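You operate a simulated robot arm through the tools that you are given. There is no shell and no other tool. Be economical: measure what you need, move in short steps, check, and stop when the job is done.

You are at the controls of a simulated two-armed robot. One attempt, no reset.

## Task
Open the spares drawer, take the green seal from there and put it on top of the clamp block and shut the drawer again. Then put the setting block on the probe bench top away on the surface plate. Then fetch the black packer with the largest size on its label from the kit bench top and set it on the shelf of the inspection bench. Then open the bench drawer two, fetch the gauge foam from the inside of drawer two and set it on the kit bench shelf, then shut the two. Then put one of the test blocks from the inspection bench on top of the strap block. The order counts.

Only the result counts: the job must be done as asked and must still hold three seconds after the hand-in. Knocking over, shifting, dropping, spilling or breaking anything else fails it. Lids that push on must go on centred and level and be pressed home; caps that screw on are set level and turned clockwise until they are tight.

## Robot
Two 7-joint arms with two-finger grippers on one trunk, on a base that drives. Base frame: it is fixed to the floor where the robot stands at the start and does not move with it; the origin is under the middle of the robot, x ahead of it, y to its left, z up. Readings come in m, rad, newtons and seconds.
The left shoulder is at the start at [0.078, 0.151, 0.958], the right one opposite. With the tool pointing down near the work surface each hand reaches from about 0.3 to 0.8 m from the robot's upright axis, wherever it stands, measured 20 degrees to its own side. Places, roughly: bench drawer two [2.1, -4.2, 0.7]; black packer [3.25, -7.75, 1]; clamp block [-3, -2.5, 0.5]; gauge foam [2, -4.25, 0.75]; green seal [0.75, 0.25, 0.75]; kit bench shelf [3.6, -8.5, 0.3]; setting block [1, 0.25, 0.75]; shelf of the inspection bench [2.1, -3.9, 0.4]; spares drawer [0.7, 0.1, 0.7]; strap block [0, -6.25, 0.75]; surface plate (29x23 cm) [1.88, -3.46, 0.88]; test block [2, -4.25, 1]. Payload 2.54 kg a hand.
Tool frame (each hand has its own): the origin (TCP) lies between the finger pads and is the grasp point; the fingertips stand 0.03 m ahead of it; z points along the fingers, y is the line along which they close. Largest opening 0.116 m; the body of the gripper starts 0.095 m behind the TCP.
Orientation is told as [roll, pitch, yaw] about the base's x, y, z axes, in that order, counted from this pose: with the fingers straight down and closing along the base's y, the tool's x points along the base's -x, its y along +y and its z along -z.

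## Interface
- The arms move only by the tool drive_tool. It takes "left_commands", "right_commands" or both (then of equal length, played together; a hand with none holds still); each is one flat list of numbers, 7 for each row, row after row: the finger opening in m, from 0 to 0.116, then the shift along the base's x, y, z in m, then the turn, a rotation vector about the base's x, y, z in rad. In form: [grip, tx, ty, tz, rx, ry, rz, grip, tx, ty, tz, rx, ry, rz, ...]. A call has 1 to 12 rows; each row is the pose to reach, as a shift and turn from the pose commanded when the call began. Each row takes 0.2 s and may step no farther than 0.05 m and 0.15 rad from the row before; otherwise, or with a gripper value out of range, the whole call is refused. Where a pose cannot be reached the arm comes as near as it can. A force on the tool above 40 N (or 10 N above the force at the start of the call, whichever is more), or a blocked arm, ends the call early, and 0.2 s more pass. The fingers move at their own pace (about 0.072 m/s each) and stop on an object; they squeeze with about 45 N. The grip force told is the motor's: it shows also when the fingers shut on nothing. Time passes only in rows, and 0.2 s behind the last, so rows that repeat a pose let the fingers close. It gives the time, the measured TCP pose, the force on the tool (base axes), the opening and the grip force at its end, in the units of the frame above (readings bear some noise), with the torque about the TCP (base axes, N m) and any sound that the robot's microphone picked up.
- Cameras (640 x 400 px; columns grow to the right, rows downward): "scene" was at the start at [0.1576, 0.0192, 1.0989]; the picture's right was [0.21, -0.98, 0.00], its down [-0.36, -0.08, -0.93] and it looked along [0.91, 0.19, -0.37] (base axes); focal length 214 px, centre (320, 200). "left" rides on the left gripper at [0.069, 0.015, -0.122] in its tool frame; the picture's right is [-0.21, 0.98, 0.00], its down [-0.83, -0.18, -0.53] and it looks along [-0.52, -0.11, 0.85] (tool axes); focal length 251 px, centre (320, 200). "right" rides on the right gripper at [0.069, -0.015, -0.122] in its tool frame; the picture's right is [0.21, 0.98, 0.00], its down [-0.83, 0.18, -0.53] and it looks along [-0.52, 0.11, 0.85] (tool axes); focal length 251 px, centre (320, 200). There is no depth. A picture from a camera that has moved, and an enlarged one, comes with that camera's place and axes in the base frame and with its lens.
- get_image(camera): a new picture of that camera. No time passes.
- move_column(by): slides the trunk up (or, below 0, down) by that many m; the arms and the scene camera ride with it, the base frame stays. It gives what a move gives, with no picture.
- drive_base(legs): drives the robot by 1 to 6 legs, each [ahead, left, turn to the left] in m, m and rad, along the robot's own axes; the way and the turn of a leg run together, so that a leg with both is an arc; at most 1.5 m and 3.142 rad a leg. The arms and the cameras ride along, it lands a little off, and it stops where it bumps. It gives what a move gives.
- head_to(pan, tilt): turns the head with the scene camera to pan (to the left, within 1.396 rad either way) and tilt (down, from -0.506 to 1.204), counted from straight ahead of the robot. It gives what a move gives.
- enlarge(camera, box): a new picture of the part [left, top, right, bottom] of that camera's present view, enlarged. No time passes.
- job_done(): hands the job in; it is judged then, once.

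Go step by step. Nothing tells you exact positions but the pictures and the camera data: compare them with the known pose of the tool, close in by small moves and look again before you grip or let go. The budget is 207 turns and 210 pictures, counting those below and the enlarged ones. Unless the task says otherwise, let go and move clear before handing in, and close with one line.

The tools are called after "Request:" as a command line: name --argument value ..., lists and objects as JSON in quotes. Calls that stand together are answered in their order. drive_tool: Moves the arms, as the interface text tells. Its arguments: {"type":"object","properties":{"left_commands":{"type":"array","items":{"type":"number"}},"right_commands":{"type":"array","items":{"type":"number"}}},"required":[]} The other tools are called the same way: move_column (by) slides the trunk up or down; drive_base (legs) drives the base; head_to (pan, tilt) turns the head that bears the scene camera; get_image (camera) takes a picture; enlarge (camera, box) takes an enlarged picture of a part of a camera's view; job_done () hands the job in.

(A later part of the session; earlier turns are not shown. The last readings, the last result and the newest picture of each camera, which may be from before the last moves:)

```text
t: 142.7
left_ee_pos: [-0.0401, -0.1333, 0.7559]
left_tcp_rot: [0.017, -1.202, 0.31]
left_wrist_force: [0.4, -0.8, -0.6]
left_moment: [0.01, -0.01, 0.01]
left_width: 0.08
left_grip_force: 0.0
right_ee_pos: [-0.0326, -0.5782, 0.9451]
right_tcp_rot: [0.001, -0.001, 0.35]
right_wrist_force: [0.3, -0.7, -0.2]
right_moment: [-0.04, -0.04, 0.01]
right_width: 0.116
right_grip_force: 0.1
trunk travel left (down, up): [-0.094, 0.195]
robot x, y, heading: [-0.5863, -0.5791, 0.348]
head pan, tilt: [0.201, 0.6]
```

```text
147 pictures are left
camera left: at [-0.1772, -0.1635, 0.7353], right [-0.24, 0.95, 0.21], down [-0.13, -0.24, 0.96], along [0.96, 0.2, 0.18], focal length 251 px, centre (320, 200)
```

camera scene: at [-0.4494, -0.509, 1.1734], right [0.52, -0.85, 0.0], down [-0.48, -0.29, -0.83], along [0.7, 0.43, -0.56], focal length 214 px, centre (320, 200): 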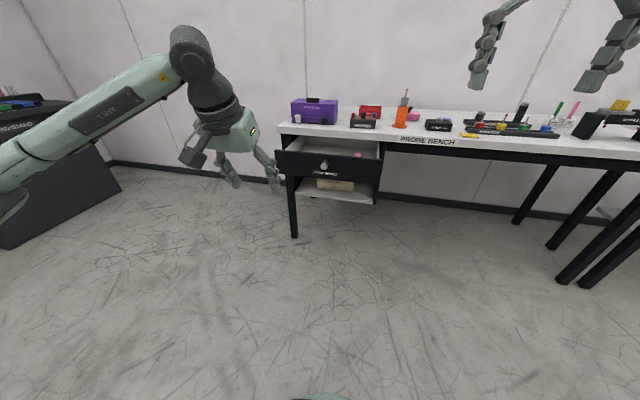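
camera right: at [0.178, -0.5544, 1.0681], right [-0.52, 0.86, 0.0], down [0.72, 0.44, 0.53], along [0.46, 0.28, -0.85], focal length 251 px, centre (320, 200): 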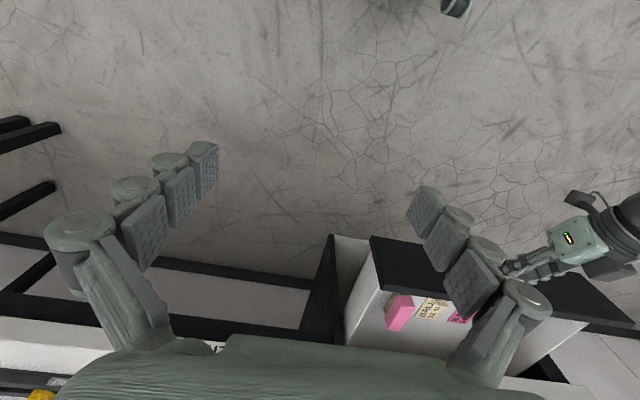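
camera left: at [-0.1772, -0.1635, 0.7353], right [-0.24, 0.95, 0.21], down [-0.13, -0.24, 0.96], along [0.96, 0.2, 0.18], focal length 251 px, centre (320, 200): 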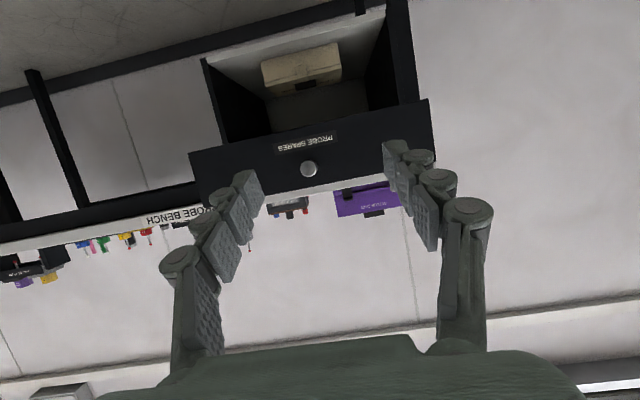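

Good pose. I align the base heading and close in to ~7 cm from the knob.

Request:
drive_base --legs '[[0, 0, -0.023], [0.27, -0.034, 0]]'

Request:
get_image --camera "left"

```text
t: 145.0
left_ee_pos: [0.2349, -0.0946, 0.7559]
left_tcp_rot: [0.018, -1.2, 0.284]
left_wrist_force: [0.0, 0.4, 0.2]
left_moment: [0.02, -0.02, 0.01]
left_width: 0.0801
left_grip_force: 0.1
right_ee_pos: [0.2309, -0.5407, 0.9464]
right_tcp_rot: [0.001, -0.002, 0.325]
right_wrist_force: [-0.2, -0.2, -0.4]
right_moment: [-0.01, -0.01, -0.01]
right_width: 0.1161
right_grip_force: 0.0
trunk travel left (down, up): [-0.094, 0.195]
robot x, y, heading: [-0.3239, -0.5227, 0.319]
head pan, tilt: [0.201, 0.6]
```

```text
146 pictures are left
camera left: at [0.0965, -0.122, 0.7355], right [-0.21, 0.95, 0.21], down [-0.13, -0.24, 0.96], along [0.97, 0.18, 0.18], focal length 251 px, centre (320, 200)
```

left: 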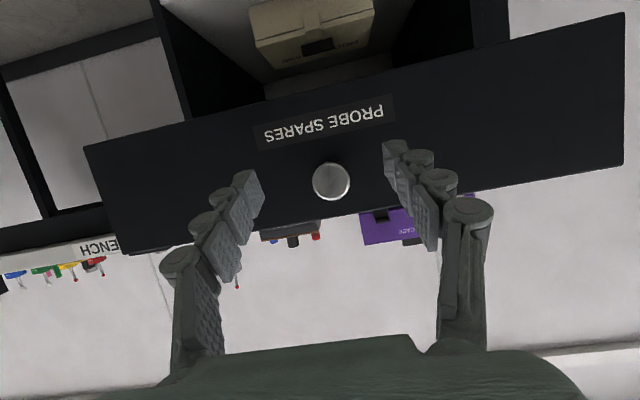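

Knob at (0.31, -0.069, 0.762). I advance onto it with the arm and grip.

Request:
drive_tool --left_commands '[0.08, 0.022, 0.008, 0.003, 0, 0, 0.01, 0.08, 0.045, 0.015, 0.005, 0, 0, 0.02, 0.08, 0.066, 0.022, 0.005, 0, 0, 0.03, 0.04, 0.066, 0.022, 0.005, 0, 0, 0.03, 0, 0.066, 0.022, 0.005, 0, 0, 0.03, 0, 0.066, 0.022, 0.005, 0, 0, 0.03, 0, 0.066, 0.022, 0.005, 0, 0, 0.03]'

Request:
get_image --camera "left"

```text
t: 146.6
left_ee_pos: [0.3025, -0.0715, 0.7603]
left_tcp_rot: [0.02, -1.201, 0.313]
left_wrist_force: [-0.4, 3.8, 1.4]
left_moment: [-0.02, 0.4, -0.25]
left_width: 0.0312
left_grip_force: 45.2
right_ee_pos: [0.2308, -0.541, 0.9464]
right_tcp_rot: [0.001, -0.002, 0.326]
right_wrist_force: [-0.4, -0.1, 0.4]
right_moment: [0.02, 0.01, 0.0]
right_width: 0.1161
right_grip_force: 0.0
trunk travel left (down, up): [-0.094, 0.195]
robot x, y, heading: [-0.3246, -0.5223, 0.322]
head pan, tilt: [0.201, 0.6]
```

```text
145 pictures are left
camera left: at [0.164, -0.103, 0.7398], right [-0.25, 0.95, 0.21], down [-0.13, -0.24, 0.96], along [0.96, 0.21, 0.18], focal length 251 px, centre (320, 200)
```

left: 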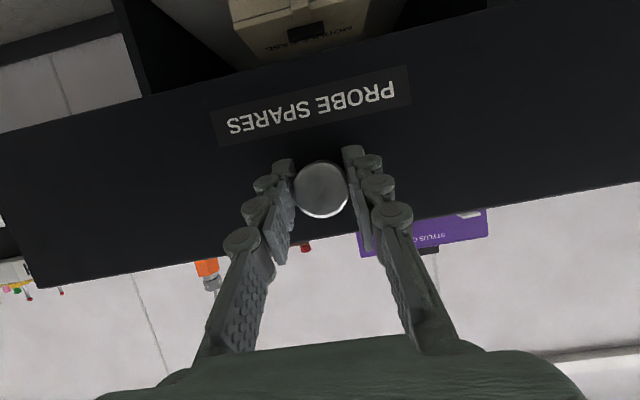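

Gripped. I push the drawer in by driving ahead.

Request:
drive_base --legs '[[0.12, 0, 0], [0.09, 0, 0]]'

Request:
get_image --camera "left"

```text
t: 148.5
left_ee_pos: [0.5001, -0.0069, 0.76]
left_tcp_rot: [0.017, -1.201, 0.312]
left_wrist_force: [2.8, -1.8, -0.1]
left_moment: [0.26, -0.5, -0.41]
left_width: 0.0313
left_grip_force: 44.6
right_ee_pos: [0.4287, -0.4751, 0.9462]
right_tcp_rot: [0.0, -0.002, 0.324]
right_wrist_force: [0.2, -0.3, -0.4]
right_moment: [0.01, 0.02, -0.03]
right_width: 0.1161
right_grip_force: 0.1
trunk travel left (down, up): [-0.094, 0.195]
robot x, y, heading: [-0.1262, -0.4609, 0.328]
head pan, tilt: [0.201, 0.6]
```

```text
144 pictures are left
camera left: at [0.3622, -0.0376, 0.7396], right [-0.24, 0.95, 0.21], down [-0.13, -0.24, 0.96], along [0.96, 0.21, 0.18], focal length 251 px, centre (320, 200)
```

left: 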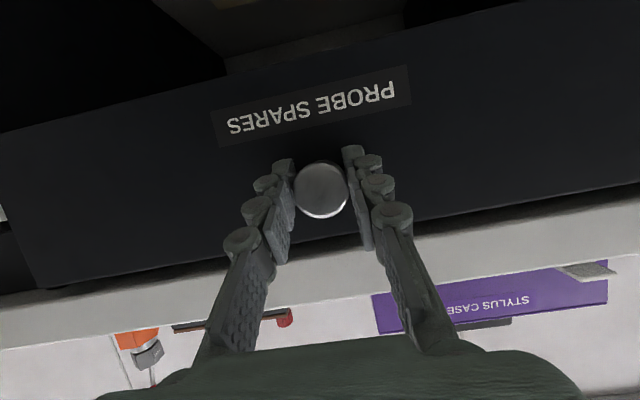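

Nearly in. I push the rest with the arm until it stops.

Request:
drive_tool --left_commands '[0, 0.009, 0.003, 0, 0, 0, 0, 0, 0.017, 0.006, 0, 0, 0, 0, 0, 0.023, 0.008, 0, 0, 0, 0, 0, 0.028, 0.0095, 0, 0, 0, 0, 0, 0.028, 0.0095, 0, 0, 0, 0]'

Request:
get_image --camera "left"

```text
t: 149.4
left_ee_pos: [0.5185, -0.0009, 0.7589]
left_tcp_rot: [0.017, -1.199, 0.311]
left_wrist_force: [-17.0, -2.4, 5.3]
left_moment: [-0.02, -0.05, -0.2]
left_width: 0.0311
left_grip_force: 44.7
right_ee_pos: [0.4262, -0.4728, 0.9475]
right_tcp_rot: [0.0, -0.002, 0.326]
right_wrist_force: [-0.3, -0.2, 0.4]
right_moment: [0.02, -0.04, 0.0]
right_width: 0.1161
right_grip_force: 0.0
trunk travel left (down, up): [-0.094, 0.195]
robot x, y, heading: [-0.1289, -0.4595, 0.328]
head pan, tilt: [0.201, 0.6]
stopped in row 4 (left hand): the force on the tool passed its limit at 52 N (the readings are from after the stop); the commanded pose is now the measured one
```

```text
143 pictures are left
camera left: at [0.3816, -0.031, 0.7398], right [-0.24, 0.95, 0.21], down [-0.13, -0.24, 0.96], along [0.96, 0.2, 0.18], focal length 251 px, centre (320, 200)
```

left: 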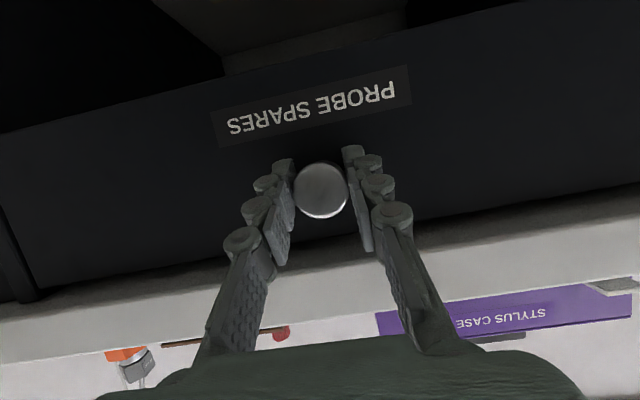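

The drawer is shut at its first position. I release, back off, raise the trunk and point the hand down again.

Request:
drive_tool --left_commands '[0.08, 0, 0, 0, 0, 0, 0, 0.08, 0, 0, 0, 0, 0, 0, 0.08, 0, 0, 0, 0, 0, 0]'

Request:
drive_base --legs '[[-0.3, 0, 0]]'

Request:
move_column --by 0.195

Request:
drive_tool --left_commands '[0.08, 0, 0, 0.02, -0.047, 0.142, 0, 0.08, 0, 0, 0.04, -0.094, 0.284, 0, 0.08, 0, 0, 0.06, -0.141, 0.426, 0, 0.08, 0, 0, 0.08, -0.188, 0.568, 0, 0.08, 0, 0, 0.1, -0.235, 0.71, 0, 0.08, 0, 0, 0.12, -0.282, 0.852, 0, 0.08, 0, 0, 0.14, -0.33, 0.994, 0, 0.08, 0, 0, 0.15, -0.377, 1.136, 0]'

Request:
get_image --camera "scene"

```text
t: 150.2
left_ee_pos: [0.5204, 0.0008, 0.757]
left_tcp_rot: [0.017, -1.193, 0.311]
left_wrist_force: [0.3, -0.1, 0.6]
left_moment: [0.0, -0.03, -0.03]
left_width: 0.0801
left_grip_force: 0.0
right_ee_pos: [0.4294, -0.4727, 0.9453]
right_tcp_rot: [0.001, -0.003, 0.327]
right_wrist_force: [-0.3, 0.4, 0.7]
right_moment: [0.01, 0.0, 0.0]
right_width: 0.116
right_grip_force: 0.1
trunk travel left (down, up): [-0.094, 0.195]
robot x, y, heading: [-0.1237, -0.4587, 0.324]
head pan, tilt: [0.201, 0.6]
```

```text
t: 152.3
left_ee_pos: [0.2337, -0.099, 0.7569]
left_tcp_rot: [0.019, -1.195, 0.309]
left_wrist_force: [-0.1, -0.9, -0.7]
left_moment: [-0.01, -0.01, 0.0]
left_width: 0.0799
left_grip_force: 0.0
right_ee_pos: [0.1412, -0.5706, 0.9464]
right_tcp_rot: [0.0, -0.003, 0.324]
right_wrist_force: [0.5, -0.2, -0.4]
right_moment: [0.0, 0.03, 0.04]
right_width: 0.1161
right_grip_force: 0.1
trunk travel left (down, up): [-0.094, 0.195]
robot x, y, heading: [-0.4157, -0.5542, 0.321]
head pan, tilt: [0.201, 0.6]
```

```text
t: 154.4
left_ee_pos: [0.2349, -0.0974, 0.951]
left_tcp_rot: [0.017, -1.194, 0.309]
left_wrist_force: [-0.2, 0.2, 0.2]
left_moment: [-0.02, 0.01, 0.01]
left_width: 0.08
left_grip_force: 0.0
right_ee_pos: [0.141, -0.5707, 1.1402]
right_tcp_rot: [0.0, -0.002, 0.324]
right_wrist_force: [0.2, 0.6, -0.3]
right_moment: [-0.02, 0.03, 0.02]
right_width: 0.116
right_grip_force: 0.1
trunk travel left (down, up): [-0.289, 0.0]
robot x, y, heading: [-0.4134, -0.555, 0.323]
head pan, tilt: [0.201, 0.6]
```

```text
t: 156.2
left_ee_pos: [0.2023, -0.1198, 1.0984]
left_tcp_rot: [0.011, -0.069, 0.317]
left_wrist_force: [-0.4, -1.1, -0.4]
left_moment: [0.07, 0.01, 0.01]
left_width: 0.0801
left_grip_force: 0.1
left hand out of reach, approached as far as the arm can: row 7, 8
right_ee_pos: [0.1415, -0.5715, 1.1417]
right_tcp_rot: [0.002, -0.002, 0.323]
right_wrist_force: [-0.9, 0.2, -0.1]
right_moment: [-0.01, 0.01, 0.04]
right_width: 0.1159
right_grip_force: 0.0
trunk travel left (down, up): [-0.289, 0.0]
robot x, y, heading: [-0.4162, -0.5532, 0.323]
head pan, tilt: [0.201, 0.6]
```

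```text
142 pictures are left
camera scene: at [-0.275, -0.4915, 1.1735], right [0.5, -0.87, 0.0], down [-0.49, -0.28, -0.83], along [0.71, 0.41, -0.56], focal length 214 px, centre (320, 200)
```

scene: 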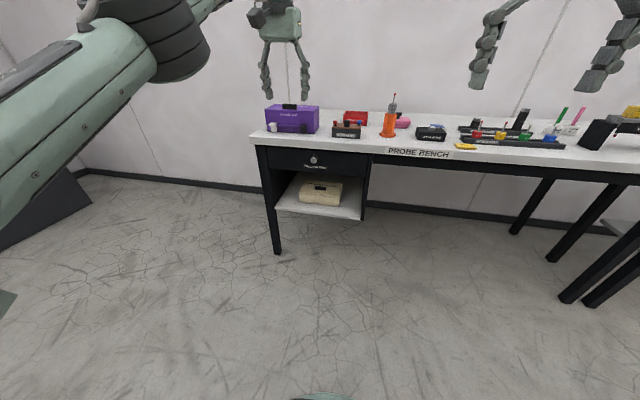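

The drawer is closed. I go round to the bench's left corner, facing along the bench, where the small cube is within reach.

Request:
drive_base --legs '[[0, 0.94, 0], [0, 0, -1.305], [0.2, 0.8, 0]]'

Request:
head_to --pan 0.35 --tilt 0.6

Request:
get_image --camera "scene"

Request:
get_image --camera "left"

```text
t: 176.6
left_ee_pos: [0.6469, 0.2052, 1.0985]
left_tcp_rot: [0.008, -0.068, -0.94]
left_wrist_force: [-0.1, -0.7, -0.5]
left_moment: [-0.01, -0.03, 0.0]
left_width: 0.08
left_grip_force: 0.1
right_ee_pos: [0.1961, 0.1245, 1.142]
right_tcp_rot: [0.0, -0.002, -0.934]
right_wrist_force: [-0.9, -0.7, 0.0]
right_moment: [-0.04, 0.01, 0.0]
right_width: 0.1161
right_grip_force: 0.1
trunk travel left (down, up): [-0.289, 0.0]
robot x, y, heading: [0.0396, 0.655, -0.937]
head pan, tilt: [0.201, 0.6]
```

```text
t: 177.3
left_ee_pos: [0.6458, 0.2051, 1.0973]
left_tcp_rot: [0.006, -0.068, -0.941]
left_wrist_force: [0.6, -0.3, -1.3]
left_moment: [0.0, 0.0, 0.0]
left_width: 0.0798
left_grip_force: 0.0
right_ee_pos: [0.1967, 0.124, 1.1411]
right_tcp_rot: [-0.001, -0.002, -0.933]
right_wrist_force: [0.4, 0.1, -0.2]
right_moment: [0.01, -0.01, 0.0]
right_width: 0.1159
right_grip_force: 0.3
trunk travel left (down, up): [-0.289, 0.0]
robot x, y, heading: [0.038, 0.6566, -0.93]
head pan, tilt: [0.351, 0.6]
```

```text
141 pictures are left
camera scene: at [0.1516, 0.5536, 1.1733], right [-0.55, -0.83, 0.0], down [-0.47, 0.31, -0.83], along [0.69, -0.46, -0.56], focal length 214 px, centre (320, 200)
```

scene: 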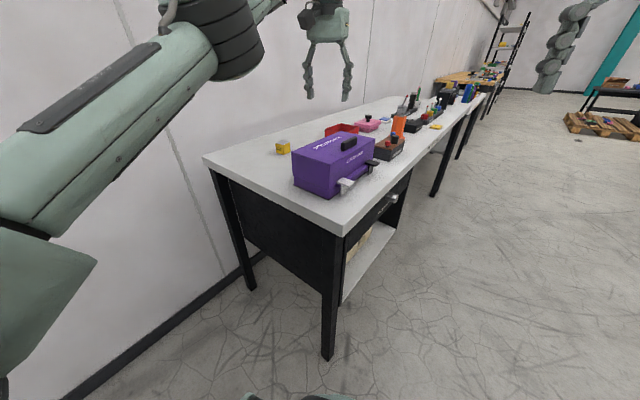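

```text
140 pictures are left
camera left: at [0.6109, 0.2754, 1.2139], right [0.91, 0.4, 0.02], down [0.31, -0.75, 0.59], along [0.25, -0.53, -0.81], focal length 251 px, centre (320, 200)
```

left: 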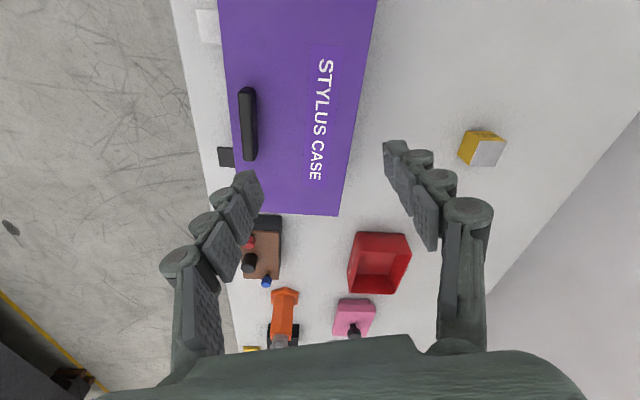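

The yellow/silver cube sits at about (0.884, 0.235, 0.885). I close in a bit more and look at it from above.

Request:
drive_base --legs '[[0.14, 0.2, 0]]'

Request:
get_image --camera "left"

Request:
get_image --camera "scene"

```text
t: 179.9
left_ee_pos: [0.8921, 0.2137, 1.0967]
left_tcp_rot: [0.007, -0.068, -0.942]
left_wrist_force: [-1.1, -0.3, 1.1]
left_moment: [-0.01, 0.02, 0.0]
left_width: 0.0801
left_grip_force: 0.1
right_ee_pos: [0.4429, 0.1315, 1.1407]
right_tcp_rot: [-0.002, -0.004, -0.935]
right_wrist_force: [-0.7, 0.3, -0.2]
right_moment: [0.04, -0.02, 0.0]
right_width: 0.116
right_grip_force: 0.1
trunk travel left (down, up): [-0.289, 0.0]
robot x, y, heading: [0.2847, 0.6639, -0.935]
head pan, tilt: [0.351, 0.6]
```

```text
139 pictures are left
camera left: at [0.858, 0.2831, 1.2138], right [0.91, 0.4, 0.02], down [0.31, -0.75, 0.59], along [0.25, -0.53, -0.81], focal length 251 px, centre (320, 200)
```

left: 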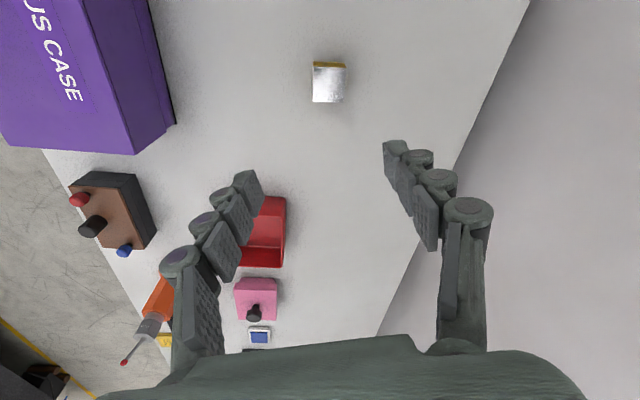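

```text
138 pictures are left
camera scene: at [0.3987, 0.5613, 1.1733], right [-0.55, -0.83, 0.0], down [-0.47, 0.31, -0.82], along [0.69, -0.45, -0.57], focal length 214 px, centre (320, 200)
```

scene: 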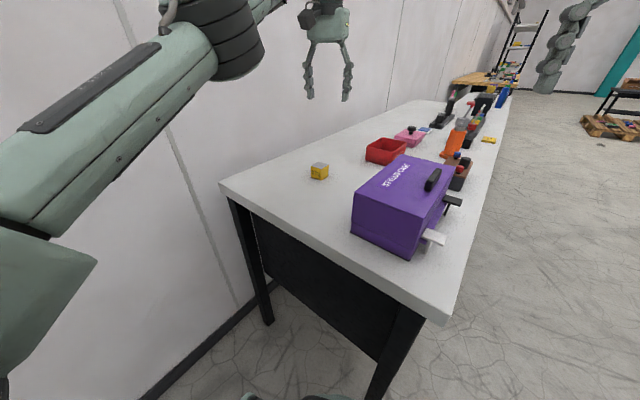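

Request:
enlarge --camera "scene" --box '[290, 145, 350, 195]'

Request:
enlarge --camera "left" --box '[280, 45, 380, 115]'

```text
8.00 times, centred on (320, 170) of scene
camera zoom: at [0.3987, 0.5613, 1.1733], right [-0.55, -0.83, 0.0], down [-0.47, 0.31, -0.82], along [0.69, -0.45, -0.57], focal length 1716 px, centre (320, 440)
```

zoom: 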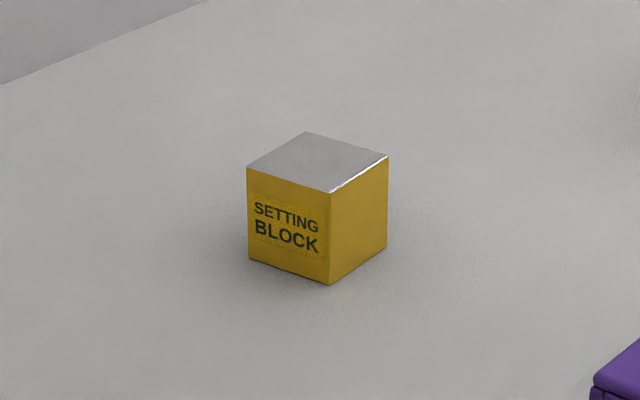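

```text
5.71 times, centred on (330, 80) of left
camera zoom: at [0.858, 0.2831, 1.2138], right [0.91, 0.4, 0.02], down [0.31, -0.75, 0.59], along [0.25, -0.53, -0.81], focal length 1437 px, centre (263, 886)
```

zoom: 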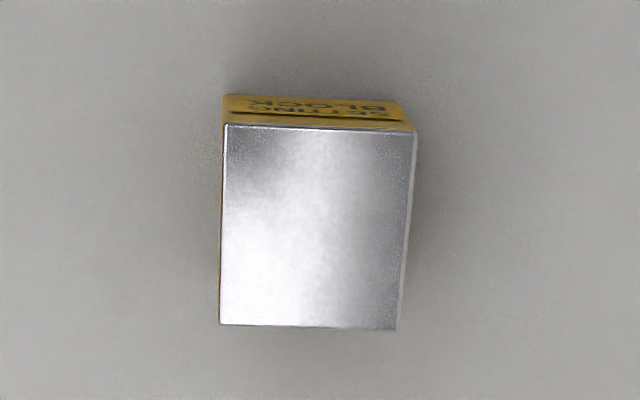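

It reads SETTING BLOCK, a 40 mm cube centred near (0.899, 0.234), top at 0.888. I align the hand's yaw with it and lower part way.

Request:
drive_tool --left_commands '[0.08, 0.003, 0.01, -0.04, 0.027, 0.02, -0.115, 0.08, 0.007, 0.02, -0.08, 0.055, 0.04, -0.23, 0.08, 0.007, 0.02, -0.12, 0.055, 0.04, -0.23, 0.08, 0.007, 0.02, -0.14, 0.055, 0.04, -0.23, 0.08, 0.007, 0.02, -0.14, 0.055, 0.04, -0.23]'

Request:
get_image --camera "left"

```text
t: 181.1
left_ee_pos: [0.8991, 0.2312, 0.9583]
left_tcp_rot: [0.0, -0.001, -1.171]
left_wrist_force: [-0.3, 0.8, 0.1]
left_moment: [0.0, -0.01, 0.01]
left_width: 0.0799
left_grip_force: 0.0
left hand out of reach, approached as far as the arm can: row 2
right_ee_pos: [0.4421, 0.1304, 1.1421]
right_tcp_rot: [0.0, -0.001, -0.933]
right_wrist_force: [0.0, 0.8, -0.3]
right_moment: [0.04, -0.03, -0.01]
right_width: 0.116
right_grip_force: 0.0
trunk travel left (down, up): [-0.289, 0.0]
robot x, y, heading: [0.2842, 0.6637, -0.935]
head pan, tilt: [0.351, 0.6]
```

```text
135 pictures are left
camera left: at [0.8855, 0.301, 1.0796], right [0.98, 0.18, 0.0], down [0.15, -0.83, 0.53], along [0.1, -0.53, -0.85], focal length 251 px, centre (320, 200)
```

left: 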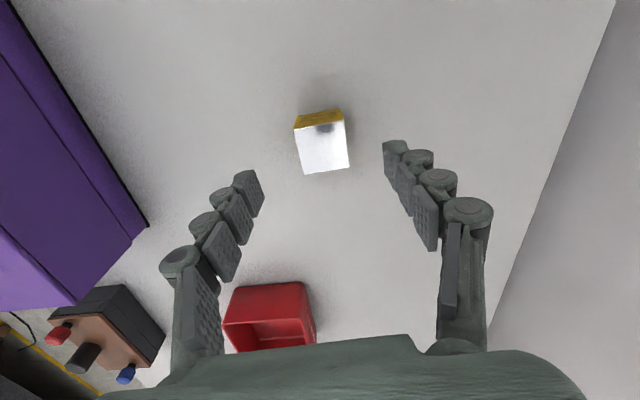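

Well centred and aligned. I go down and grip it.

Request:
drive_tool --left_commands '[0.08, 0.001, 0, -0.03, 0, 0, 0, 0.08, 0.001, 0, -0.06, 0, 0, 0, 0.08, 0.001, 0, -0.074, 0, 0, 0, 0.04, 0.001, 0, -0.074, 0, 0, 0, 0.0, 0.001, 0, -0.074, 0, 0, 0, 0, 0.001, 0, -0.074, 0, 0, 0, 0, 0.001, 0, -0.074, 0, 0, 0]'

Request:
get_image --camera "left"

```text
t: 182.7
left_ee_pos: [0.9007, 0.2338, 0.8818]
left_tcp_rot: [-0.001, 0.0, -1.172]
left_wrist_force: [-1.3, -0.6, -1.0]
left_moment: [-0.07, 0.0, -0.04]
left_width: 0.039
left_grip_force: 45.3
right_ee_pos: [0.4428, 0.1332, 1.1408]
right_tcp_rot: [0.001, -0.001, -0.934]
right_wrist_force: [-0.6, 0.3, 0.1]
right_moment: [0.02, -0.01, -0.02]
right_width: 0.1162
right_grip_force: 0.0
trunk travel left (down, up): [-0.289, 0.0]
robot x, y, heading: [0.2824, 0.6648, -0.933]
head pan, tilt: [0.351, 0.6]
```

```text
134 pictures are left
camera left: at [0.887, 0.3026, 1.0048], right [0.98, 0.18, 0.0], down [0.15, -0.83, 0.53], along [0.1, -0.53, -0.85], focal length 251 px, centre (320, 200)
```

left: 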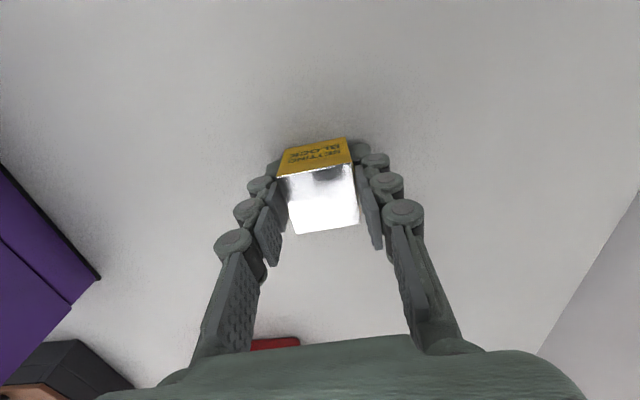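

The block is held. I lift it, back away from the bench, and head along the wall toward the inspection bench.

Request:
drive_tool --left_commands '[0, 0, 0, 0.045, 0, 0, 0, 0, 0, 0, 0.09, 0, 0, 0, 0, -0.02, 0.02, 0.13, 0, 0, 0, 0, -0.04, 0.03, 0.17, 0, 0, 0, 0, -0.06, 0.05, 0.2, 0, 0, 0]'

Request:
drive_base --legs '[[-0.29, -0.88, 0], [0, 0, -0.313]]'

Request:
head_to --pan 0.2 --tilt 0.35

Request:
get_image --camera "scene"

Request:
get_image --camera "left"

```text
t: 183.9
left_ee_pos: [0.8388, 0.283, 1.0824]
left_tcp_rot: [0.0, 0.0, -1.168]
left_wrist_force: [0.6, 1.1, -4.5]
left_moment: [-0.03, 0.0, -0.01]
left_width: 0.0391
left_grip_force: 44.6
right_ee_pos: [0.4421, 0.132, 1.1414]
right_tcp_rot: [-0.001, -0.002, -0.933]
right_wrist_force: [-0.7, 0.0, -0.3]
right_moment: [-0.05, 0.01, 0.02]
right_width: 0.1158
right_grip_force: 0.0
trunk travel left (down, up): [-0.289, 0.0]
robot x, y, heading: [0.2851, 0.6626, -0.932]
head pan, tilt: [0.351, 0.6]
```

```text
t: 193.8
left_ee_pos: [-0.2004, -0.164, 1.0819]
left_tcp_rot: [0.0, 0.0, -1.491]
left_wrist_force: [0.4, 0.3, -4.3]
left_moment: [0.02, 0.0, 0.0]
left_width: 0.0394
left_grip_force: 44.7
right_ee_pos: [-0.6242, -0.1811, 1.1406]
right_tcp_rot: [-0.001, -0.002, -1.255]
right_wrist_force: [1.0, -0.9, 0.7]
right_moment: [0.01, -0.01, -0.02]
right_width: 0.116
right_grip_force: 0.1
trunk travel left (down, up): [-0.289, 0.0]
robot x, y, heading: [-0.6054, 0.3763, -1.255]
head pan, tilt: [0.351, 0.6]
```

```text
t: 194.6
left_ee_pos: [-0.1994, -0.1639, 1.0805]
left_tcp_rot: [0.0, 0.001, -1.491]
left_wrist_force: [-0.1, 0.1, -5.4]
left_moment: [0.06, -0.02, 0.0]
left_width: 0.0391
left_grip_force: 45.4
right_ee_pos: [-0.6237, -0.1804, 1.1412]
right_tcp_rot: [0.0, -0.002, -1.253]
right_wrist_force: [-0.1, 0.5, 0.3]
right_moment: [-0.02, -0.01, 0.01]
right_width: 0.116
right_grip_force: 0.0
trunk travel left (down, up): [-0.289, 0.0]
robot x, y, heading: [-0.605, 0.3762, -1.255]
head pan, tilt: [0.201, 0.351]
```

```text
133 pictures are left
camera scene: at [-0.5386, 0.2285, 1.1959], right [-0.87, -0.49, 0.0], down [-0.17, 0.3, -0.94], along [0.46, -0.82, -0.34], focal length 214 px, centre (320, 200)
```

scene: 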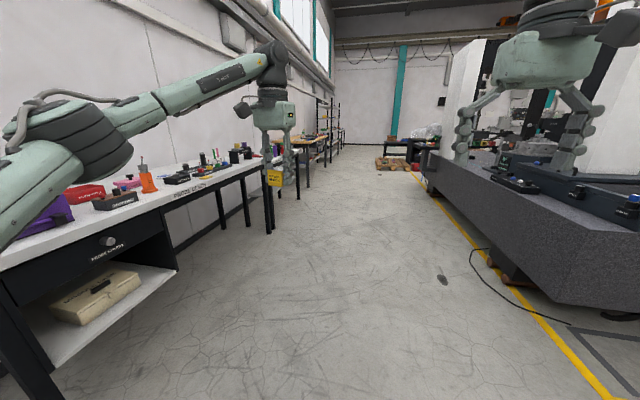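

```text
132 pictures are left
camera left: at [-0.1907, -0.0941, 1.2033], right [0.99, -0.14, 0.0], down [-0.12, -0.84, 0.53], along [-0.07, -0.53, -0.85], focal length 251 px, centre (320, 200)
```

left: 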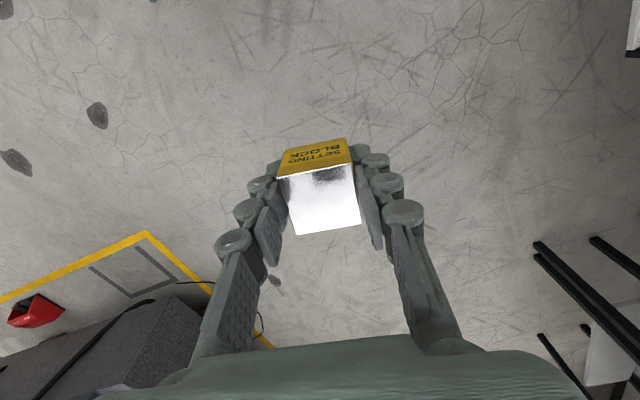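

The aisle is clear. I drive along it.

Request:
drive_base --legs '[[1.5, 0, 0], [1.5, 0.0, 0.008]]'

Request:
head_to --pan 0.5 --tilt 0.35

Request:
get_image --camera "scene"

```text
t: 209.0
left_ee_pos: [0.8091, -2.9732, 1.0818]
left_tcp_rot: [0.0, 0.0, -1.466]
left_wrist_force: [0.1, 0.0, -3.8]
left_moment: [0.0, -0.01, -0.01]
left_width: 0.0391
left_grip_force: 45.2
right_ee_pos: [0.3854, -3.0011, 1.1415]
right_tcp_rot: [-0.001, -0.001, -1.228]
right_wrist_force: [0.0, 0.0, 0.4]
right_moment: [0.03, -0.01, -0.01]
right_width: 0.1161
right_grip_force: 0.1
trunk travel left (down, up): [-0.289, 0.0]
robot x, y, heading: [0.3908, -2.4468, -1.23]
head pan, tilt: [0.201, 0.351]
```

```text
t: 209.8
left_ee_pos: [0.8083, -2.9741, 1.0824]
left_tcp_rot: [0.0, 0.0, -1.466]
left_wrist_force: [0.0, -0.1, -5.9]
left_moment: [0.03, -0.02, 0.03]
left_width: 0.0392
left_grip_force: 44.5
right_ee_pos: [0.386, -3.0015, 1.1414]
right_tcp_rot: [-0.002, -0.001, -1.229]
right_wrist_force: [0.1, 0.2, -0.2]
right_moment: [-0.01, 0.01, 0.0]
right_width: 0.116
right_grip_force: 0.0
trunk travel left (down, up): [-0.289, 0.0]
robot x, y, heading: [0.3896, -2.4462, -1.232]
head pan, tilt: [0.499, 0.351]
```

```text
131 pictures are left
camera scene: at [0.4812, -2.5729, 1.196], right [-0.67, -0.74, 0.0], down [-0.26, 0.23, -0.94], along [0.7, -0.63, -0.34], focal length 214 px, centre (320, 200)
```

scene: 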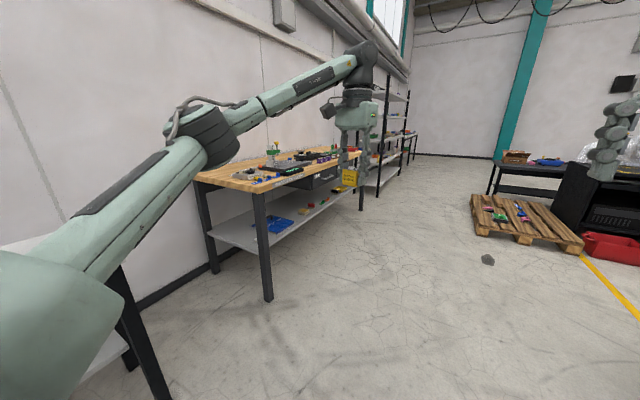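

The wood-topped inspection bench is ahead on the left. I drive up and turn to face it.

Request:
drive_base --legs '[[1.42, 0, 0], [0, 0, 1.557]]'

Request:
head_to --pan 0.1 --tilt 0.5

Request:
get_image --camera "scene"

Request:
enlarge --camera "scene" --box '[160, 90, 480, 290]'

```text
t: 220.8
left_ee_pos: [1.3934, -3.3971, 1.081]
left_tcp_rot: [0.001, 0.0, 0.051]
left_wrist_force: [0.3, 0.1, -5.1]
left_moment: [-0.02, 0.01, 0.02]
left_width: 0.0389
left_grip_force: 45.7
right_ee_pos: [1.3997, -3.8199, 1.1409]
right_tcp_rot: [-0.001, -0.004, 0.287]
right_wrist_force: [-0.3, 0.9, 0.3]
right_moment: [0.01, 0.03, 0.03]
right_width: 0.116
right_grip_force: 0.2
trunk travel left (down, up): [-0.289, 0.0]
robot x, y, heading: [0.8487, -3.7877, 0.29]
head pan, tilt: [0.499, 0.351]
```

```text
t: 221.6
left_ee_pos: [1.3943, -3.3952, 1.0812]
left_tcp_rot: [0.0, 0.0, 0.05]
left_wrist_force: [-0.1, -0.1, -5.0]
left_moment: [0.0, 0.04, 0.0]
left_width: 0.0391
left_grip_force: 45.3
right_ee_pos: [1.3999, -3.8218, 1.1402]
right_tcp_rot: [0.0, -0.002, 0.287]
right_wrist_force: [0.5, 0.3, -0.2]
right_moment: [0.0, 0.0, 0.04]
right_width: 0.1159
right_grip_force: 0.0
trunk travel left (down, up): [-0.289, 0.0]
robot x, y, heading: [0.8438, -3.784, 0.288]
head pan, tilt: [0.099, 0.499]
```

```text
130 pictures are left
camera scene: at [0.9933, -3.7326, 1.1823], right [0.38, -0.93, 0.0], down [-0.44, -0.18, -0.88], along [0.81, 0.33, -0.48], focal length 214 px, centre (320, 200)
```

scene: 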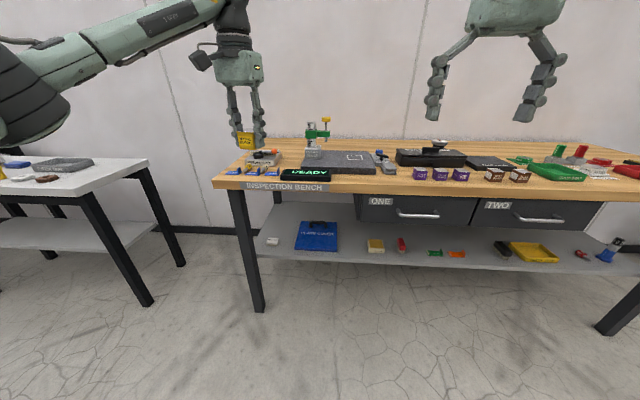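

```text
2.00 times, centred on (320, 190) of scene
camera zoom: at [0.9933, -3.7326, 1.1823], right [0.38, -0.93, 0.0], down [-0.44, -0.18, -0.88], along [0.81, 0.33, -0.48], focal length 429 px, centre (320, 220)
```

zoom: 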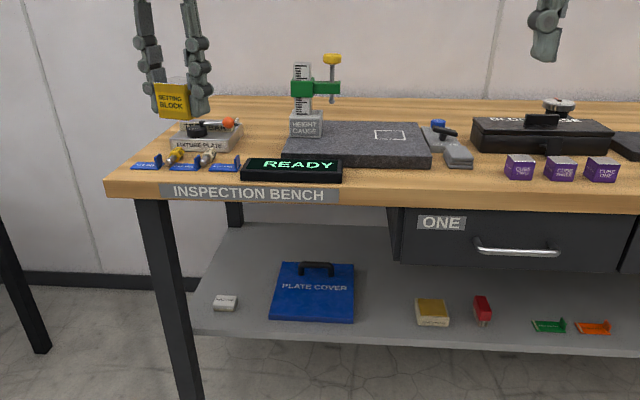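

I see the dark surface plate with the height gauge at its left rear; its right-front half is free. I drive closer, keeping the hand right of the gauge.

Request:
drive_base --legs '[[0, -0.27, 0.035], [0.4, 0, 0]]'

Request:
head_to --pan 0.3 --tilt 0.6

Request:
get_image --camera "scene"

Request:
get_image --camera "left"

```text
t: 226.9
left_ee_pos: [1.8433, -3.5086, 1.0806]
left_tcp_rot: [0.001, 0.003, 0.083]
left_wrist_force: [0.5, 0.1, -5.5]
left_moment: [0.0, 0.03, 0.01]
left_width: 0.039
left_grip_force: 45.4
right_ee_pos: [1.8637, -3.9306, 1.1405]
right_tcp_rot: [0.0, -0.002, 0.32]
right_wrist_force: [0.4, 0.3, -0.3]
right_moment: [-0.05, 0.01, -0.01]
right_width: 0.116
right_grip_force: 0.0
trunk travel left (down, up): [-0.289, 0.0]
robot x, y, heading: [1.3076, -3.9143, 0.319]
head pan, tilt: [0.099, 0.499]
```

```text
t: 227.7
left_ee_pos: [1.8428, -3.5085, 1.0805]
left_tcp_rot: [-0.001, -0.001, 0.085]
left_wrist_force: [0.3, 0.0, -4.8]
left_moment: [0.02, 0.02, -0.03]
left_width: 0.0391
left_grip_force: 44.7
right_ee_pos: [1.8623, -3.9333, 1.1408]
right_tcp_rot: [-0.001, -0.003, 0.318]
right_wrist_force: [-0.2, 0.0, -0.1]
right_moment: [0.0, -0.01, 0.01]
right_width: 0.1158
right_grip_force: 0.1
trunk travel left (down, up): [-0.289, 0.0]
robot x, y, heading: [1.3079, -3.9177, 0.324]
head pan, tilt: [0.3, 0.6]
```

```text
128 pictures are left
camera scene: at [1.4432, -3.8429, 1.1733], right [0.58, -0.81, 0.0], down [-0.46, -0.33, -0.82], along [0.67, 0.48, -0.57], focal length 214 px, centre (320, 200)
```

scene: 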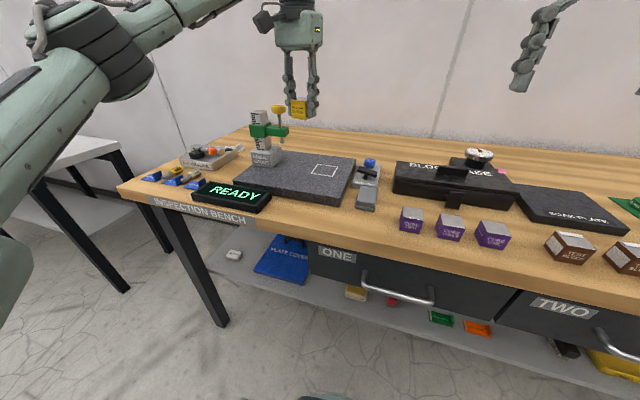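

```text
127 pictures are left
camera left: at [1.7727, -3.4995, 1.2032], right [0.13, 0.99, 0.0], down [0.84, -0.11, 0.53], along [0.53, -0.07, -0.85], focal length 251 px, centre (320, 200)
```

left: 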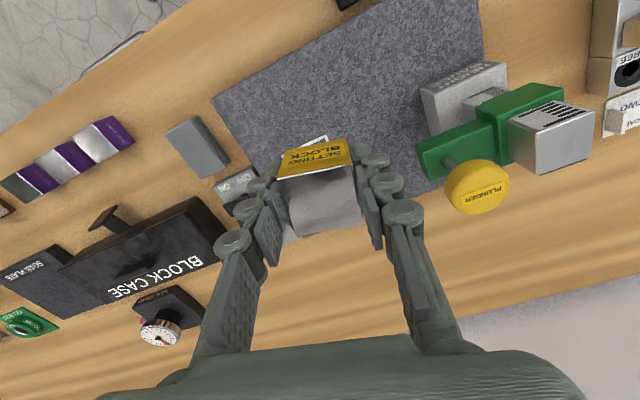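

The right-front part of the plate is free right under the hand. I shift 1 cm away from the gauge and descend to just above the plate.

Request:
drive_tool --left_commands '[0, 0, -0.012, -0.03, 0, 0, 0, 0, 0, -0.012, -0.07, 0, 0, 0, 0, 0, -0.012, -0.11, 0, 0, 0, 0, 0, -0.012, -0.14, 0, 0, 0, 0, 0, -0.012, -0.14, 0, 0, 0]'

Request:
enlarge --camera "scene" --box '[220, 60, 400, 220]'

Request:
get_image --camera "left"

```text
t: 228.8
left_ee_pos: [1.8444, -3.5214, 0.9427]
left_tcp_rot: [0.001, 0.0, 0.083]
left_wrist_force: [0.4, 0.1, -3.9]
left_moment: [0.0, 0.01, 0.01]
left_width: 0.0393
left_grip_force: 44.5
right_ee_pos: [1.8635, -3.9322, 1.1405]
right_tcp_rot: [0.0, -0.001, 0.32]
right_wrist_force: [-0.4, 0.7, -0.2]
right_moment: [-0.02, 0.0, -0.02]
right_width: 0.1162
right_grip_force: 0.1
trunk travel left (down, up): [-0.289, 0.0]
robot x, y, heading: [1.3059, -3.9167, 0.318]
head pan, tilt: [0.3, 0.6]
```

```text
2.50 times, centred on (310, 140) of scene
camera zoom: at [1.4431, -3.843, 1.1733], right [0.58, -0.81, 0.0], down [-0.46, -0.33, -0.82], along [0.67, 0.48, -0.57], focal length 536 px, centre (345, 350)
```

zoom: 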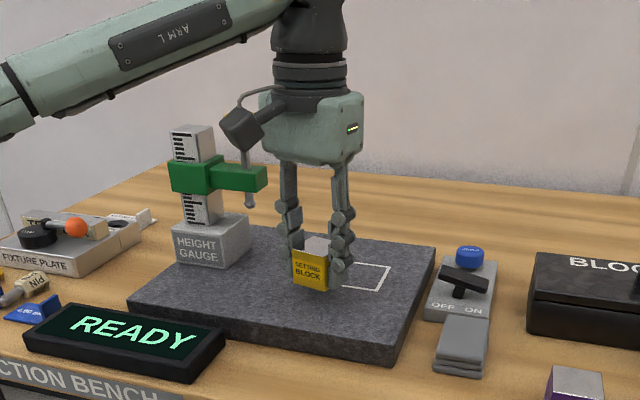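

```text
125 pictures are left
camera left: at [1.773, -3.5126, 1.0641], right [0.13, 0.99, 0.0], down [0.84, -0.11, 0.53], along [0.53, -0.07, -0.85], focal length 251 px, centre (320, 200)
```

left: 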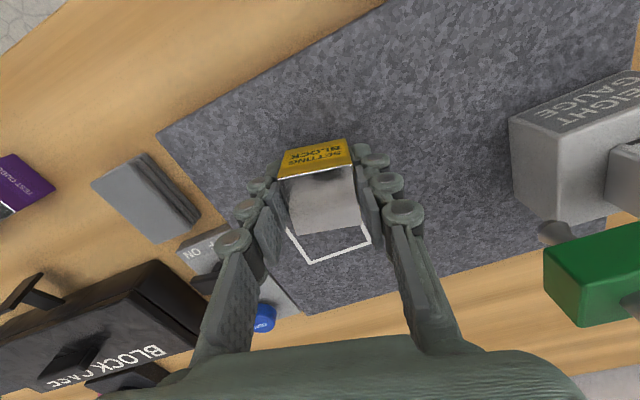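

All clear. I lower slowly until the block touches the plate.

Request:
drive_tool --left_commands '[0, 0, 0, -0.012, 0, 0, 0, 0, 0, 0, -0.02, 0, 0, 0, 0, 0, 0, -0.025, 0, 0, 0, 0, 0, 0, -0.029, 0, 0, 0, 0, 0, 0, -0.032, 0, 0, 0, 0, 0, 0, -0.035, 0, 0, 0]'

Request:
enlarge --camera "scene" --box '[260, 110, 380, 210]'

```text
t: 230.0
left_ee_pos: [1.8447, -3.5201, 0.9195]
left_tcp_rot: [-0.001, -0.014, 0.087]
left_wrist_force: [-6.4, -2.2, 14.4]
left_moment: [0.2, 0.5, 0.07]
left_width: 0.0391
left_grip_force: 44.3
right_ee_pos: [1.862, -3.9326, 1.1423]
right_tcp_rot: [0.001, -0.006, 0.319]
right_wrist_force: [-0.3, 0.3, -0.6]
right_moment: [0.01, -0.04, -0.02]
right_width: 0.1162
right_grip_force: 0.0
trunk travel left (down, up): [-0.289, 0.0]
robot x, y, heading: [1.3056, -3.9133, 0.316]
head pan, tilt: [0.3, 0.6]
stopped in row 5 (left hand): the force on the tool passed its limit at 42 N (the readings are from after the stop); the commanded pose is now the measured one
```

```text
4.00 times, centred on (320, 160) of scene
camera zoom: at [1.4414, -3.8439, 1.1733], right [0.58, -0.81, 0.0], down [-0.46, -0.33, -0.83], along [0.67, 0.48, -0.56], focal length 858 px, centre (320, 360)
```

zoom: 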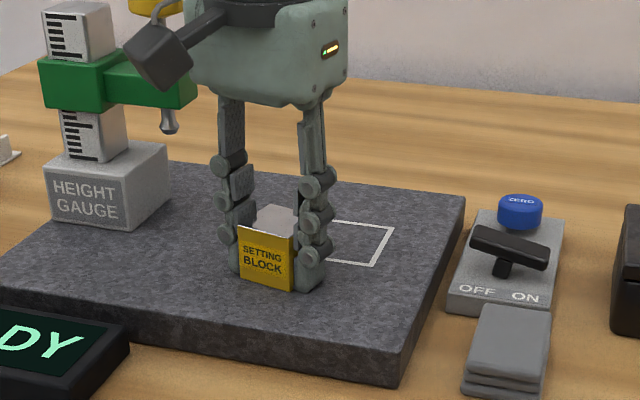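

Block is seated on the plate. I open and rise straight up.

Request:
drive_tool --left_commands '[0.039, 0, 0, 0.001, 0, 0, 0, 0.05, 0, 0, 0.001, 0, 0, 0, 0.07, 0, 0, 0.001, 0, 0, 0, 0.07, 0, 0, 0.001, 0, 0, 0, 0.07, 0, 0, 0.03, 0, 0, 0, 0.07, 0, 0, 0.07, 0, 0, 0, 0.07, 0, 0, 0.11, 0, 0, 0, 0.07, 0, 0, 0.15, 0, 0, 0]'

Request:
get_image --camera "scene"

```text
t: 231.8
left_ee_pos: [1.8458, -3.5208, 1.0662]
left_tcp_rot: [-0.002, -0.011, 0.084]
left_wrist_force: [-0.1, 0.5, 0.4]
left_moment: [0.0, 0.0, 0.0]
left_width: 0.0699
left_grip_force: 0.0
right_ee_pos: [1.8618, -3.9329, 1.1415]
right_tcp_rot: [0.001, -0.004, 0.32]
right_wrist_force: [-0.9, 0.0, 0.2]
right_moment: [0.01, -0.02, 0.01]
right_width: 0.1159
right_grip_force: 0.1
trunk travel left (down, up): [-0.289, 0.0]
robot x, y, heading: [1.3058, -3.9172, 0.32]
head pan, tilt: [0.3, 0.6]
```

```text
123 pictures are left
camera scene: at [1.4424, -3.8436, 1.1734], right [0.58, -0.81, 0.0], down [-0.46, -0.33, -0.83], along [0.67, 0.48, -0.56], focal length 214 px, centre (320, 200)
```

scene: 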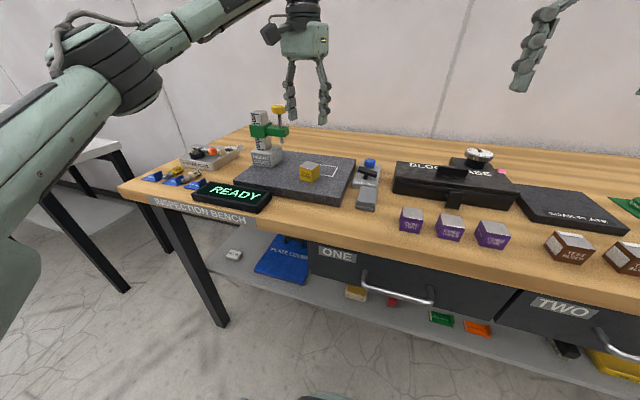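

The setting block stands on the plate. I back off, turn, and go on toward the kit bench.

Request:
drive_base --legs '[[-0.3, 0, 0], [0, 0, -1.566], [1.3, 0, 0]]'

Request:
head_to --pan 0.2 --tilt 0.35

Request:
get_image --camera "scene"

```text
t: 243.8
left_ee_pos: [1.927, -5.7323, 1.0663]
left_tcp_rot: [-0.001, -0.009, -1.418]
left_wrist_force: [0.0, 0.2, 0.8]
left_moment: [0.01, -0.02, 0.02]
left_width: 0.0701
left_grip_force: 0.0
right_ee_pos: [1.5152, -5.7759, 1.1415]
right_tcp_rot: [0.0, -0.003, -1.186]
right_wrist_force: [0.4, -0.5, 0.1]
right_moment: [0.02, 0.0, 0.04]
right_width: 0.1158
right_grip_force: 0.0
trunk travel left (down, up): [-0.289, 0.0]
robot x, y, heading: [1.4945, -5.2218, -1.182]
head pan, tilt: [0.3, 0.6]
```

```text
t: 244.6
left_ee_pos: [1.9266, -5.7326, 1.0655]
left_tcp_rot: [-0.001, -0.01, -1.419]
left_wrist_force: [0.3, -1.0, -0.1]
left_moment: [0.0, -0.01, 0.0]
left_width: 0.0695
left_grip_force: 0.1
right_ee_pos: [1.5156, -5.776, 1.142]
right_tcp_rot: [0.0, -0.003, -1.185]
right_wrist_force: [-0.4, -0.8, 0.6]
right_moment: [-0.03, 0.0, 0.03]
right_width: 0.1165
right_grip_force: 0.0
trunk travel left (down, up): [-0.289, 0.0]
robot x, y, heading: [1.4972, -5.2234, -1.188]
head pan, tilt: [0.201, 0.351]
```

```text
122 pictures are left
camera scene: at [1.5712, -5.3608, 1.196], right [-0.83, -0.55, 0.0], down [-0.19, 0.29, -0.94], along [0.52, -0.78, -0.34], focal length 214 px, centre (320, 200)
```

scene: 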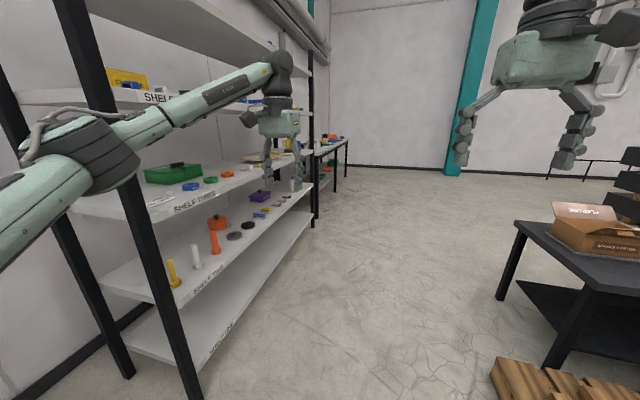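

I pass the storage rack and drive on to the kit bench.

Request:
drive_base --legs '[[0, 0, -0.058], [1.4, 0, 0], [1.3, 0, 0], [0, 0, 1.57]]'

Request:
head_to --pan -0.1 --tilt 0.45

Request:
get_image --camera "scene"

Request:
enlarge --camera "scene" --box '[160, 100, 480, 300]'

```text
t: 262.2
left_ee_pos: [2.8923, -7.4094, 1.0646]
left_tcp_rot: [-0.002, -0.011, 0.075]
left_wrist_force: [-1.2, -0.1, 0.9]
left_moment: [0.01, 0.02, -0.01]
left_width: 0.0699
left_grip_force: 0.0
right_ee_pos: [2.9056, -7.8238, 1.1418]
right_tcp_rot: [0.0, -0.002, 0.31]
right_wrist_force: [0.4, -0.1, -0.3]
right_moment: [-0.05, 0.0, -0.05]
right_width: 0.1161
right_grip_force: 0.0
trunk travel left (down, up): [-0.289, 0.0]
robot x, y, heading: [2.3517, -7.8025, 0.309]
head pan, tilt: [0.201, 0.351]
```

```text
t: 263.0
left_ee_pos: [2.8929, -7.4106, 1.0664]
left_tcp_rot: [-0.003, -0.011, 0.074]
left_wrist_force: [-1.1, -0.4, -0.8]
left_moment: [0.0, 0.02, -0.01]
left_width: 0.0699
left_grip_force: 0.0
right_ee_pos: [2.9047, -7.822, 1.1427]
right_tcp_rot: [0.0, -0.003, 0.308]
right_wrist_force: [0.2, 0.6, 0.4]
right_moment: [0.02, -0.02, -0.03]
right_width: 0.1159
right_grip_force: 0.0
trunk travel left (down, up): [-0.289, 0.0]
robot x, y, heading: [2.3505, -7.8013, 0.313]
head pan, tilt: [-0.099, 0.45]
```

```text
121 pictures are left
camera scene: at [2.5035, -7.7603, 1.1869], right [0.21, -0.98, 0.0], down [-0.43, -0.09, -0.9], along [0.88, 0.19, -0.43], focal length 214 px, centre (320, 200)
```

scene: 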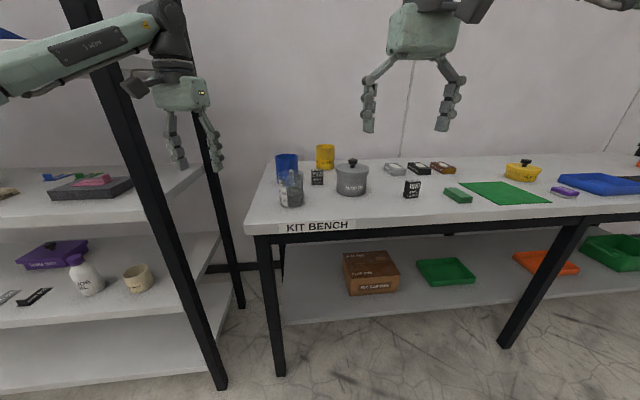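

```text
2.00 times, centred on (320, 200) of scene
camera zoom: at [2.5035, -7.7603, 1.1869], right [0.21, -0.98, 0.0], down [-0.43, -0.09, -0.9], along [0.88, 0.19, -0.43], focal length 429 px, centre (320, 200)
```

zoom: 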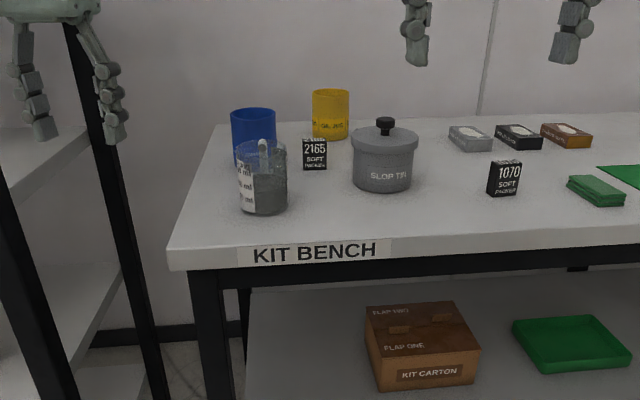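

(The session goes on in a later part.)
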